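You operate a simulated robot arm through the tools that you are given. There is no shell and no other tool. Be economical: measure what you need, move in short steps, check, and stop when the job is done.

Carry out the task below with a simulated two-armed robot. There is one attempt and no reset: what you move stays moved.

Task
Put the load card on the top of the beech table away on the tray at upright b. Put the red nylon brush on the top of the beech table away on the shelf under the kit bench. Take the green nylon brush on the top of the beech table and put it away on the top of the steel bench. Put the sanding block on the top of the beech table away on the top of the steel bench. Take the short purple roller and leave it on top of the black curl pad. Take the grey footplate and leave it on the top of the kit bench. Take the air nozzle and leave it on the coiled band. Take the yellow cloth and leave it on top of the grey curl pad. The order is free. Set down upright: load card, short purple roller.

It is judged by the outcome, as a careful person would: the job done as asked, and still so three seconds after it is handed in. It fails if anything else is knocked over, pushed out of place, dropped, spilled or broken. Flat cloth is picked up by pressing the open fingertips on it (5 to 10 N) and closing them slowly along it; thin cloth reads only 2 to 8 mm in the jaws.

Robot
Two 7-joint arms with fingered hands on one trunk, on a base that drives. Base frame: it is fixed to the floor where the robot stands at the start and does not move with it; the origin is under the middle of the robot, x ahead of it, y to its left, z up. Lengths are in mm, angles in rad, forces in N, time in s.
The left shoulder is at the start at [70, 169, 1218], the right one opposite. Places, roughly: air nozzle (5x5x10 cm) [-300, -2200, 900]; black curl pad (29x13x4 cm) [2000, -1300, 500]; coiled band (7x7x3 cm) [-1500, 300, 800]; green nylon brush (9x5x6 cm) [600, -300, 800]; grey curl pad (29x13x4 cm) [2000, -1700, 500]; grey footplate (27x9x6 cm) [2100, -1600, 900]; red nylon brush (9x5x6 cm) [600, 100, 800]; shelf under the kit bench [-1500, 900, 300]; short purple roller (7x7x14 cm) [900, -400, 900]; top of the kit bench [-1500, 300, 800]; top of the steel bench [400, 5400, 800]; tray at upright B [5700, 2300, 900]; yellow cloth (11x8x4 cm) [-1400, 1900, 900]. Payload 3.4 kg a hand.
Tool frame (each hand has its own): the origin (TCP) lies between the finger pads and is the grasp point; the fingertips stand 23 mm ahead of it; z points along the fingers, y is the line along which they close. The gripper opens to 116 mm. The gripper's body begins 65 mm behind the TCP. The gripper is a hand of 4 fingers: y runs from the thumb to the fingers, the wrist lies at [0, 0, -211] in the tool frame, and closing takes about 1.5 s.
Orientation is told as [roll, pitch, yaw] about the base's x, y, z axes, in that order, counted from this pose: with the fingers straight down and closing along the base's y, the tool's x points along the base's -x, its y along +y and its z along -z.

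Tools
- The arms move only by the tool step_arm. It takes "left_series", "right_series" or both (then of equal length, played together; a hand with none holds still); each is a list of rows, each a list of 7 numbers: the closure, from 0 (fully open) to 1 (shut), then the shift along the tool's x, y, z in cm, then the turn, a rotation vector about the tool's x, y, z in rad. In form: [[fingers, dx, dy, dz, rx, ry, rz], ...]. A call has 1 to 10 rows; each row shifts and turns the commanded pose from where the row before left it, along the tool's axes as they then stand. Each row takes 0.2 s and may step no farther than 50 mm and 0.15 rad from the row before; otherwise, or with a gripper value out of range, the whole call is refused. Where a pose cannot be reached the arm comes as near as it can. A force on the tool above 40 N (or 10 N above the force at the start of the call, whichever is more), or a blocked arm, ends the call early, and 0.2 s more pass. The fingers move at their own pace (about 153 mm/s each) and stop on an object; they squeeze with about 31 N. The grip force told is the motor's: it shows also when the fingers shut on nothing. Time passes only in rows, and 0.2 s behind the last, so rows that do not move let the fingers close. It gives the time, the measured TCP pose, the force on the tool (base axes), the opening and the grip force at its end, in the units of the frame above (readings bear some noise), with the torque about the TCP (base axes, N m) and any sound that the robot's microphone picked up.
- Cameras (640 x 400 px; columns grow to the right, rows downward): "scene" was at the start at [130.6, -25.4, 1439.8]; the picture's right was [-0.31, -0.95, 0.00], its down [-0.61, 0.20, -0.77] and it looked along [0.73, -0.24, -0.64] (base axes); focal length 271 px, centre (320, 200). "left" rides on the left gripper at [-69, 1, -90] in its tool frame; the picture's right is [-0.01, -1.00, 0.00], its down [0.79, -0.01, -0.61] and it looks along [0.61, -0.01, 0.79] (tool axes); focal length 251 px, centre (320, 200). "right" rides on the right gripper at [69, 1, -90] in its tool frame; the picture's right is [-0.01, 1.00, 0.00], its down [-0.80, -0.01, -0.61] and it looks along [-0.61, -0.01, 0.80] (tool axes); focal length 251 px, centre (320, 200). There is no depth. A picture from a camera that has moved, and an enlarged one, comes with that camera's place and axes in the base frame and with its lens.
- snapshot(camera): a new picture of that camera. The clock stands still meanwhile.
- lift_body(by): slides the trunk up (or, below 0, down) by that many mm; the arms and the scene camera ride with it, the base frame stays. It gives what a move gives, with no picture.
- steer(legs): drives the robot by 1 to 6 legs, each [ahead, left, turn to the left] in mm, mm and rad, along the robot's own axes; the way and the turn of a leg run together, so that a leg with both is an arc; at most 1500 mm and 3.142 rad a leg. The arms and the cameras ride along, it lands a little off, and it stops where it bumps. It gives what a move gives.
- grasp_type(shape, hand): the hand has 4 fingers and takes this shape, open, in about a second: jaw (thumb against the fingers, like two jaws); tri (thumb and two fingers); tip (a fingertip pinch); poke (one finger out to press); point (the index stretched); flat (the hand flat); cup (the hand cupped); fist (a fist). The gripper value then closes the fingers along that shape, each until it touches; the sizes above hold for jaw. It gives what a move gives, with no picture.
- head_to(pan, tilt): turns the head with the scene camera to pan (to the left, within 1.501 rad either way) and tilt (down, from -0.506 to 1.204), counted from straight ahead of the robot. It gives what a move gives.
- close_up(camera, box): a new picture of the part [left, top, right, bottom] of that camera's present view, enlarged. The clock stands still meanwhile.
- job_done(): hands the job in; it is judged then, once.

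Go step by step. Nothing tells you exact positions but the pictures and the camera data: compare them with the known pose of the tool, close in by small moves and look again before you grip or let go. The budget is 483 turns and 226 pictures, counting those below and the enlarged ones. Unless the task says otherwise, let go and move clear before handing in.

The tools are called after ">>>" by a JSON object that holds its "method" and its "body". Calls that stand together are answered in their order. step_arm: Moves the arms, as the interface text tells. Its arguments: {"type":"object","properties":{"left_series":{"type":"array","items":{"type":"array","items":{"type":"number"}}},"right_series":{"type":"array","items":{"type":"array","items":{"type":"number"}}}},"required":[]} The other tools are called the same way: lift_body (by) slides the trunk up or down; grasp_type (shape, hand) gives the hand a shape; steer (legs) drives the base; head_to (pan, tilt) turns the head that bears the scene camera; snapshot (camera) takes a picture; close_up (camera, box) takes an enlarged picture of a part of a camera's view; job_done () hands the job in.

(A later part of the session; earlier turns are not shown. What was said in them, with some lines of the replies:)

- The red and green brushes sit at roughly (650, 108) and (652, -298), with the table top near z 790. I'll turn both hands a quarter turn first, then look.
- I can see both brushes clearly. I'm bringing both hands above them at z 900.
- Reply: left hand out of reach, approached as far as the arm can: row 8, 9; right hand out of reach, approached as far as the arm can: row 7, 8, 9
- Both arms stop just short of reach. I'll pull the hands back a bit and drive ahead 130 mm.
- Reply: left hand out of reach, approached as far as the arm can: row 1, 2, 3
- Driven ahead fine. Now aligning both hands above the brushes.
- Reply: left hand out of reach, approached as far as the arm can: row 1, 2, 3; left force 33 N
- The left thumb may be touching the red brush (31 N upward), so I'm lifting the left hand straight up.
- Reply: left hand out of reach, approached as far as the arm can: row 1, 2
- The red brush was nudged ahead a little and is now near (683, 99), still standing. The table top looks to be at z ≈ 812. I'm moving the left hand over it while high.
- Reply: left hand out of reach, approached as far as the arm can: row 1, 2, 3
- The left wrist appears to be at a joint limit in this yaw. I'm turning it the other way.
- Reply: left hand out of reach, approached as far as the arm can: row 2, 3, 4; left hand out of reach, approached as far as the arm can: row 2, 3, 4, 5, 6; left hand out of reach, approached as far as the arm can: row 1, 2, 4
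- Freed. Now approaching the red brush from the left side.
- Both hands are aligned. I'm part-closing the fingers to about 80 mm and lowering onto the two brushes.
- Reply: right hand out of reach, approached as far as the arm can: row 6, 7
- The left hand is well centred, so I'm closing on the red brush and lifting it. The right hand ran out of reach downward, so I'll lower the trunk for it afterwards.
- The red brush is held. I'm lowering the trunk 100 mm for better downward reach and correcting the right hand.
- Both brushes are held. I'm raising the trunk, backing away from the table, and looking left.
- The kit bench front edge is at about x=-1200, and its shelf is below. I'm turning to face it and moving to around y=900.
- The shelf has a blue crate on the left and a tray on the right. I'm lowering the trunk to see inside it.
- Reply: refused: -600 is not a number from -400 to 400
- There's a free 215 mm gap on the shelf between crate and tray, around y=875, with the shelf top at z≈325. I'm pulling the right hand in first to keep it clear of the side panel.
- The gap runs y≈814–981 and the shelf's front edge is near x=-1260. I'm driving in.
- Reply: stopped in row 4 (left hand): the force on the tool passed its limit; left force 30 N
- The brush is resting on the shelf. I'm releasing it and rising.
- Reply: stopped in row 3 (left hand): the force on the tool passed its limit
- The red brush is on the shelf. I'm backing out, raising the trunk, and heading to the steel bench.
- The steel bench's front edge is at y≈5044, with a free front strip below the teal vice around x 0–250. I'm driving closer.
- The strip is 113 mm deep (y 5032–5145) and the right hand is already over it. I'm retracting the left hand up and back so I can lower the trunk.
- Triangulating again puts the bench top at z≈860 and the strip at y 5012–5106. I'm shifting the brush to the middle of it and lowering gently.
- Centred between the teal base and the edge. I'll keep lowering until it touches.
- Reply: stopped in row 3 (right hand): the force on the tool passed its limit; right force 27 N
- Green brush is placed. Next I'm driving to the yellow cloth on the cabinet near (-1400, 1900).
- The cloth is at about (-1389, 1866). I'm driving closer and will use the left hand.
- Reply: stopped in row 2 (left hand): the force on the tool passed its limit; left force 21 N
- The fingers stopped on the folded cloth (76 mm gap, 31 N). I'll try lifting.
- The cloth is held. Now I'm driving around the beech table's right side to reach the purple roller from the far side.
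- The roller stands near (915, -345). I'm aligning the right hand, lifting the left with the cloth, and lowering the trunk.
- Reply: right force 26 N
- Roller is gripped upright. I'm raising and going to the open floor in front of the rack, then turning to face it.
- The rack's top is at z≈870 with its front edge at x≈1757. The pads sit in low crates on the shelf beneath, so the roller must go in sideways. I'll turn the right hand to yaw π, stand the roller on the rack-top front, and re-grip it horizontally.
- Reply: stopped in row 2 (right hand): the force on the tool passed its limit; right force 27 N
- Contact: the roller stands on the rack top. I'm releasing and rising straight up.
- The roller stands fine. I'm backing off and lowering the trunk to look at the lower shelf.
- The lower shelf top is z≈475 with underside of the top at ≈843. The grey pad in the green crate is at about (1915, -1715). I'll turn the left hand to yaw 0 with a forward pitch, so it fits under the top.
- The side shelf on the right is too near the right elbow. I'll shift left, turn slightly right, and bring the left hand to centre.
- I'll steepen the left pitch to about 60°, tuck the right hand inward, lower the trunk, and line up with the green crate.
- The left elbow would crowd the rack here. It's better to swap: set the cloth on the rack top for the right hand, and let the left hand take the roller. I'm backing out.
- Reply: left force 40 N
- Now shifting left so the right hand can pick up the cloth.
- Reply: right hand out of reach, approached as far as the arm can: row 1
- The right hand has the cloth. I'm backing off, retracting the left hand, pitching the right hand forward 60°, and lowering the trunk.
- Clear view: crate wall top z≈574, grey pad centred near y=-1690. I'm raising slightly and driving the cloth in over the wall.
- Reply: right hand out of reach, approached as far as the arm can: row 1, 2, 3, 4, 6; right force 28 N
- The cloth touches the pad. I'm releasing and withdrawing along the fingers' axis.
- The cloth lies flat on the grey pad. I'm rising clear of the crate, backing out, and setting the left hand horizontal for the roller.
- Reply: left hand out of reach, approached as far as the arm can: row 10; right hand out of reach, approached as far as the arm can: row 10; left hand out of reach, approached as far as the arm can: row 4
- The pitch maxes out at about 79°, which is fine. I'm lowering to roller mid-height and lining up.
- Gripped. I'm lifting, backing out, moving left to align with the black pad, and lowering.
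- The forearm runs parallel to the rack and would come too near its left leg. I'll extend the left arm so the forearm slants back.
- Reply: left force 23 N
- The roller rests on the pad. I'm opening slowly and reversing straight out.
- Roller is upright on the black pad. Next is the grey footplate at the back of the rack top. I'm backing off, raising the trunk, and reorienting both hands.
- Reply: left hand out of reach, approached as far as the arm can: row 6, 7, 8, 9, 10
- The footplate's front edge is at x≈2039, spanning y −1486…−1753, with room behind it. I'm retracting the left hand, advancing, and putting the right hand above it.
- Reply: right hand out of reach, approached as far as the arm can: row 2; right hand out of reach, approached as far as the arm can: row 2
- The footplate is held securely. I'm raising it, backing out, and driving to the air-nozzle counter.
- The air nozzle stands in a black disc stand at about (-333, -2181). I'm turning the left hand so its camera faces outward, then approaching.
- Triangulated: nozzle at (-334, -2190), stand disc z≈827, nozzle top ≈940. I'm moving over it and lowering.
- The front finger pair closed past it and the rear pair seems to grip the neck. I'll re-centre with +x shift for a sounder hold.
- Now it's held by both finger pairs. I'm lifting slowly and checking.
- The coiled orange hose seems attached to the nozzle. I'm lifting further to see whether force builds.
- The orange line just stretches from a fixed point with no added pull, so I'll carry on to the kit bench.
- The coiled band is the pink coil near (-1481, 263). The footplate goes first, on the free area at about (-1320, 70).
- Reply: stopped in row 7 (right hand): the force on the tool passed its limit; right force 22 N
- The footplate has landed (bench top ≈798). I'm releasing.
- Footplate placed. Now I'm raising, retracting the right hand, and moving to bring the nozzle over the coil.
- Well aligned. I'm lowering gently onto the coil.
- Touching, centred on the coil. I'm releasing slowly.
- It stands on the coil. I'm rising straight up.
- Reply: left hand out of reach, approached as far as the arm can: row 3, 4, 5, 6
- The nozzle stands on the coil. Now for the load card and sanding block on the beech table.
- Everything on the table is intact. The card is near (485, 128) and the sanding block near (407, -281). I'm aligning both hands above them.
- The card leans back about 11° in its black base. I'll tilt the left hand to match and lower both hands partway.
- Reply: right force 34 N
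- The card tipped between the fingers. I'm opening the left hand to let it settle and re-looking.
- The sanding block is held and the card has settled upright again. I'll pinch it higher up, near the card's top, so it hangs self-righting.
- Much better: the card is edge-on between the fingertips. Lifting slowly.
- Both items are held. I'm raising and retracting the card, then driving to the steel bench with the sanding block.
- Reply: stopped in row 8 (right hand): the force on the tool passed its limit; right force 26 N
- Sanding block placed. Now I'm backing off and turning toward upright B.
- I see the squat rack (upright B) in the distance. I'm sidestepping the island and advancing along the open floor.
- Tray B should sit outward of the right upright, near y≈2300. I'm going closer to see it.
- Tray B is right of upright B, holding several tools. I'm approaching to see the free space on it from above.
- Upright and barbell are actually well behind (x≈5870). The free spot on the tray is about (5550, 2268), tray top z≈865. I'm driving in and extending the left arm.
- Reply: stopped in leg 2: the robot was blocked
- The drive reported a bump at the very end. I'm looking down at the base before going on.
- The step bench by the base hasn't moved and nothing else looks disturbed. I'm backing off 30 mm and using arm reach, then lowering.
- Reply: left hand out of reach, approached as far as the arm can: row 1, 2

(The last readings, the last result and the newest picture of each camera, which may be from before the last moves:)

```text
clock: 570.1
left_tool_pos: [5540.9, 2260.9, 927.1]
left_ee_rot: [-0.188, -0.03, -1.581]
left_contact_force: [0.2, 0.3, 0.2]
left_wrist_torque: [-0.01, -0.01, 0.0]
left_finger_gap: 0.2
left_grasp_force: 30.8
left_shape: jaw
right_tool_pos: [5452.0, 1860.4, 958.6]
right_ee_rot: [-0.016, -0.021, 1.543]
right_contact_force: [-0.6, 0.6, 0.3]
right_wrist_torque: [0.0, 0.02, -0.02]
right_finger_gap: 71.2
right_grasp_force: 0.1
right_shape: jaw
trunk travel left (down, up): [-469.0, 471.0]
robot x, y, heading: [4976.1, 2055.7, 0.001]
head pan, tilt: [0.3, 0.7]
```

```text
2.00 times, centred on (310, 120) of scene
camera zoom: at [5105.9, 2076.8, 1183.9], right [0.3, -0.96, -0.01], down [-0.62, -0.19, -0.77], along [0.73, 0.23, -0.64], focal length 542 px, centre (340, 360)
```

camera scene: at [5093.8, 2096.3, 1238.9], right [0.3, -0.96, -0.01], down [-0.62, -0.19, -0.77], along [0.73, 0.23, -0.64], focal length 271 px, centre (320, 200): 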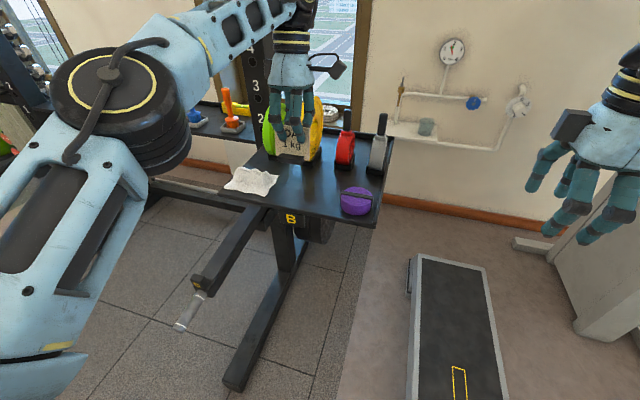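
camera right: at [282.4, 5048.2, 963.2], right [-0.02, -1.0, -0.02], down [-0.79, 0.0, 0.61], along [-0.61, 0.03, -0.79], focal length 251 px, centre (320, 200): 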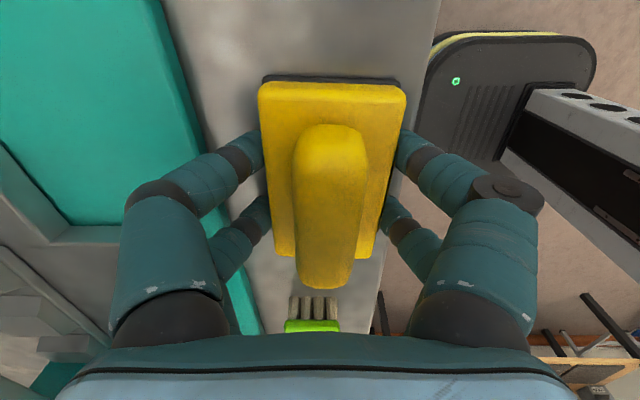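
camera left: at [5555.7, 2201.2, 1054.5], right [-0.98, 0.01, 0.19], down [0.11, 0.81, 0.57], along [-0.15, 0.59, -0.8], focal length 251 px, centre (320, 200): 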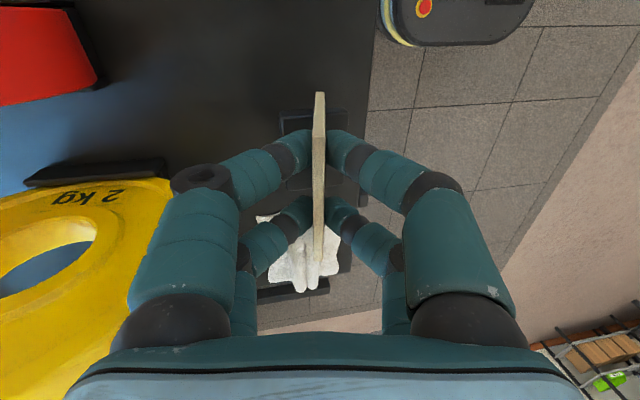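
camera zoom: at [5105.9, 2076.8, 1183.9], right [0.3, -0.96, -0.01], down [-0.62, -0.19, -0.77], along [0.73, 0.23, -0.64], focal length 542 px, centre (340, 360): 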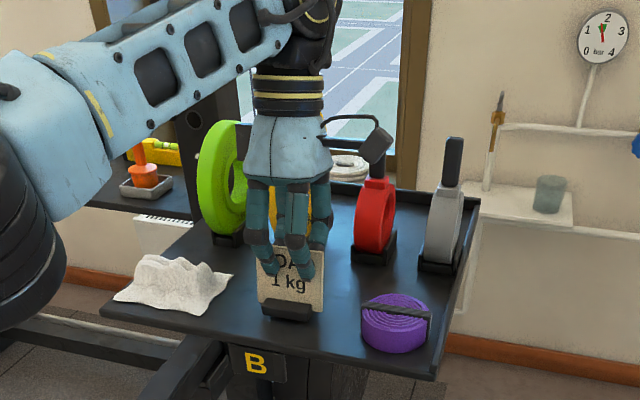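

>>> {"method": "step_arm", "body": {"left_series": [[1, 0, 0.06, 0.3, 0, 0, 0], [1, 0, 0.06, 0.3, 0, 0, 0], [1, 0, 0.06, 0.3, 0, 0, 0], [1, 0, 0.06, 0.3, 0, 0, 0], [1, 0, 0.06, 0.3, 0, 0, 0], [1, 0, 0, 0, 0, 0, 0]]}}

>>> {"method": "close_up", "body": {"camera": "scene", "box": [200, 20, 420, 220]}}

```text
clock: 571.2
left_tool_pos: [5539.3, 2261.8, 919.2]
left_ee_rot: [-0.176, -0.035, -1.582]
left_contact_force: [1.2, -3.8, 23.1]
left_wrist_torque: [0.17, 0.09, 0.01]
left_finger_gap: 0.5
left_grasp_force: 30.9
left_shape: jaw
right_tool_pos: [5448.8, 1857.8, 961.8]
right_ee_rot: [-0.02, -0.03, 1.537]
right_contact_force: [-0.2, -0.2, 0.1]
right_wrist_torque: [0.02, -0.02, 0.01]
right_finger_gap: 71.4
right_grasp_force: 0.0
right_shape: jaw
trunk travel left (down, up): [-469.0, 471.0]
robot x, y, heading: [4976.5, 2054.1, 0.005]
head pan, tilt: [0.3, 0.7]
stopped in row 5 (left hand): the force on the tool passed its limit (the readings are from after the stop); the commanded pose is now the measured one
```

```text
2.00 times, centred on (310, 120) of scene
camera zoom: at [5102.8, 2074.2, 1184.5], right [0.29, -0.96, -0.01], down [-0.61, -0.18, -0.77], along [0.73, 0.23, -0.64], focal length 542 px, centre (340, 360)
```

zoom: 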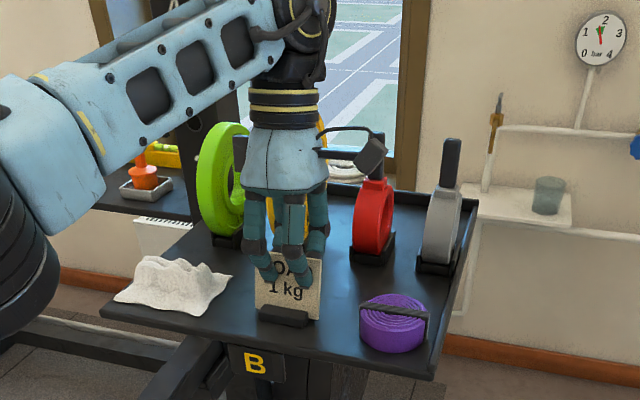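

The card's base has landed on the tray. I'm easing pressure and opening slowly.

>>> {"method": "step_arm", "body": {"left_series": [[1, 0, 0, -0.1, 0, 0, 0], [0.95, 0, 0, -0.05, 0, 0, 0], [0.9, 0, 0, 0, 0, 0, 0], [0.85, 0, 0, 0, 0, 0, 0], [0.8, 0, 0, 0, 0, 0, 0], [0.7, 0, 0, 0, 0, 0, 0], [0.6, 0, 0, 0, 0, 0, 0], [0.6, 0, 0, 0, 0, 0, 0]]}}

>>> {"method": "snapshot", "body": {"camera": "left"}}

>>> {"method": "close_up", "body": {"camera": "scene", "box": [200, 20, 420, 220]}}

```text
clock: 573.0
left_tool_pos: [5541.2, 2264.9, 915.6]
left_ee_rot: [-0.181, -0.036, -1.579]
left_contact_force: [-0.4, -0.4, 0.1]
left_wrist_torque: [0.02, 0.02, 0.0]
left_finger_gap: 46.0
left_grasp_force: 0.1
left_shape: jaw
right_tool_pos: [5452.2, 1861.9, 961.1]
right_ee_rot: [-0.016, -0.026, 1.537]
right_contact_force: [-0.2, -0.3, 0.1]
right_wrist_torque: [-0.01, 0.01, -0.01]
right_finger_gap: 71.4
right_grasp_force: 0.2
right_shape: jaw
trunk travel left (down, up): [-469.0, 471.0]
robot x, y, heading: [4969.8, 2055.7, -0.001]
head pan, tilt: [0.3, 0.7]
```

```text
35 pictures are left
camera left: at [5557.0, 2198.5, 1009.0], right [-0.98, 0.01, 0.18], down [0.11, 0.81, 0.57], along [-0.14, 0.58, -0.8], focal length 251 px, centre (320, 200)
```

left: 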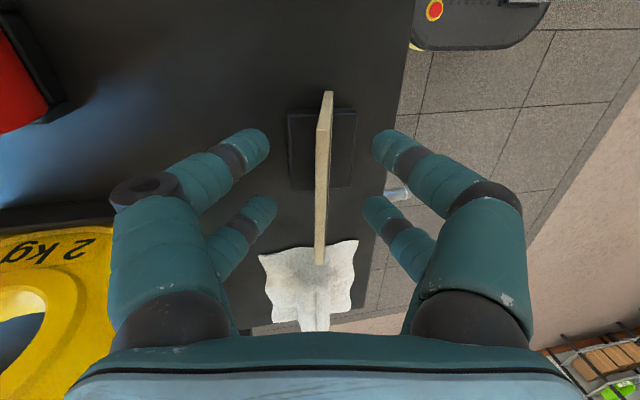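

```text
2.00 times, centred on (310, 120) of scene
camera zoom: at [5105.8, 2076.7, 1184.0], right [0.3, -0.96, -0.01], down [-0.62, -0.19, -0.77], along [0.73, 0.23, -0.64], focal length 542 px, centre (340, 360)
```

zoom: 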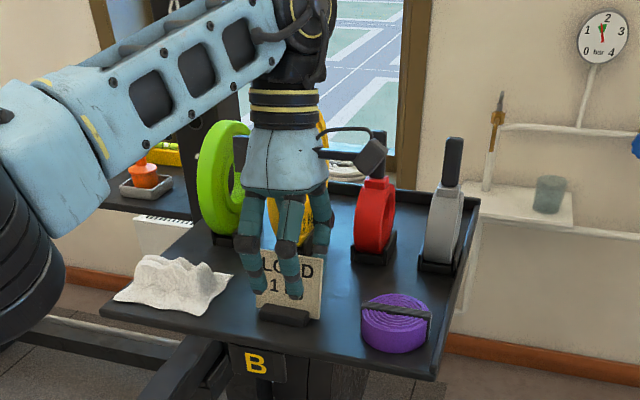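

The card stands upright on the tray. I'm rising clear with the trunk.

>>> {"method": "lift_body", "body": {"by": 40}}

>>> {"method": "lift_body", "body": {"by": 160}}

>>> {"method": "snapshot", "body": {"camera": "scene"}}

```text
clock: 573.9
left_tool_pos: [5541.7, 2263.8, 956.3]
left_ee_rot: [-0.183, -0.034, -1.583]
left_contact_force: [-0.3, 0.2, 0.1]
left_wrist_torque: [-0.04, 0.02, 0.01]
left_finger_gap: 46.0
left_grasp_force: 0.1
left_shape: jaw
right_tool_pos: [5451.9, 1861.2, 999.9]
right_ee_rot: [-0.016, -0.029, 1.535]
right_contact_force: [0.5, -0.6, 0.5]
right_wrist_torque: [0.01, 0.01, 0.0]
right_finger_gap: 71.4
right_grasp_force: 0.1
right_shape: jaw
trunk travel left (down, up): [-509.0, 431.0]
robot x, y, heading: [4976.3, 2055.2, 0.001]
head pan, tilt: [0.3, 0.7]
```

```text
clock: 575.7
left_tool_pos: [5542.2, 2263.1, 1115.4]
left_ee_rot: [-0.182, -0.036, -1.579]
left_contact_force: [0.0, -0.5, 0.6]
left_wrist_torque: [-0.01, 0.04, -0.01]
left_finger_gap: 46.1
left_grasp_force: 0.2
left_shape: jaw
right_tool_pos: [5452.5, 1861.0, 1160.9]
right_ee_rot: [-0.015, -0.029, 1.535]
right_contact_force: [-0.2, -0.4, 0.7]
right_wrist_torque: [0.01, -0.01, 0.0]
right_finger_gap: 71.4
right_grasp_force: 0.1
right_shape: jaw
trunk travel left (down, up): [-669.0, 271.0]
robot x, y, heading: [4975.1, 2056.7, 0.005]
head pan, tilt: [0.3, 0.7]
```

```text
33 pictures are left
camera scene: at [5106.0, 2075.7, 1383.9], right [0.3, -0.96, -0.01], down [-0.62, -0.19, -0.77], along [0.73, 0.23, -0.64], focal length 271 px, centre (320, 200)
```

scene: 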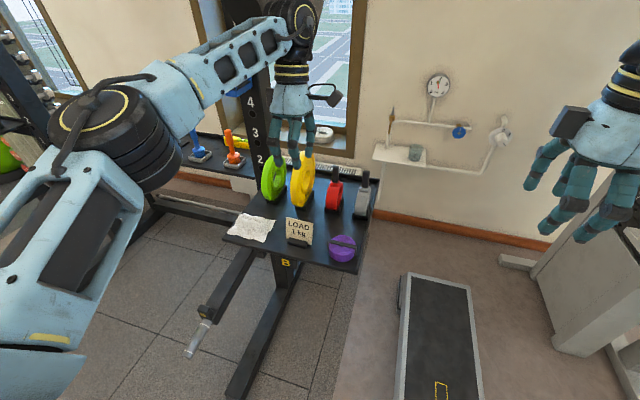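

>>> {"method": "steer", "body": {"legs": [[-500, 0, 0]]}}

>>> {"method": "close_up", "body": {"camera": "scene", "box": [220, 60, 420, 220]}}

```text
clock: 578.6
left_tool_pos: [5044.3, 2262.7, 1115.6]
left_ee_rot: [-0.181, -0.035, -1.582]
left_contact_force: [0.0, -0.9, -0.4]
left_wrist_torque: [0.0, -0.03, 0.02]
left_finger_gap: 45.8
left_grasp_force: 0.0
left_shape: jaw
right_tool_pos: [4953.1, 1860.0, 1160.2]
right_ee_rot: [-0.015, -0.028, 1.531]
right_contact_force: [-0.4, -1.2, -0.5]
right_wrist_torque: [0.01, -0.01, -0.03]
right_finger_gap: 71.4
right_grasp_force: 0.1
right_shape: jaw
trunk travel left (down, up): [-669.0, 271.0]
robot x, y, heading: [4477.1, 2059.8, -0.004]
head pan, tilt: [0.3, 0.7]
```

```text
2.50 times, centred on (320, 140) of scene
camera zoom: at [4608.3, 2076.3, 1383.9], right [0.29, -0.96, -0.01], down [-0.62, -0.18, -0.77], along [0.73, 0.23, -0.64], focal length 678 px, centre (320, 350)
```

zoom: 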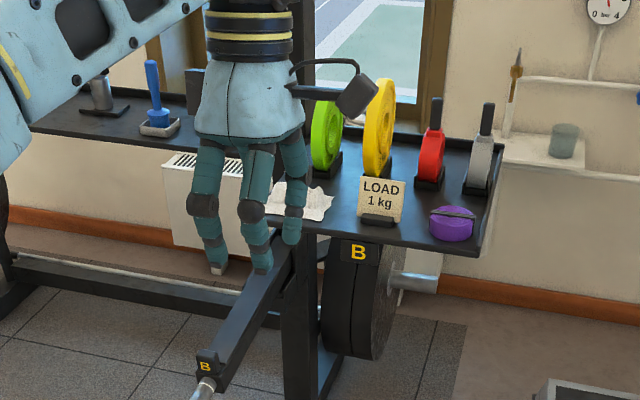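

The load card stands upright on the tray at upright B. The other seven items were all seen in place after release, so I'm handing in.

>>> {"method": "job_done", "body": {}}

```text
The job is handed in.
```

All eight items are at their places: the load card and the purple roller were set down upright, and both hands are empty and clear. I last saw each one where I left it after letting go, but I didn't drive back to recheck the earlier ones before handing in.

- **Red brush:** the first time I reached for it, the hand pushed it about 4 cm along the table. It stayed upright and is now on the shelf under the kit bench.
- **Air nozzle:** an orange hose line is still attached. It stretched all the way to the kit bench without pulling, and the nozzle was standing on the coiled band when I left.
- **Upright B:** the base bumped something as I drove in to place the load card. I couldn't tell what, but the step bench nearby looked unmoved.
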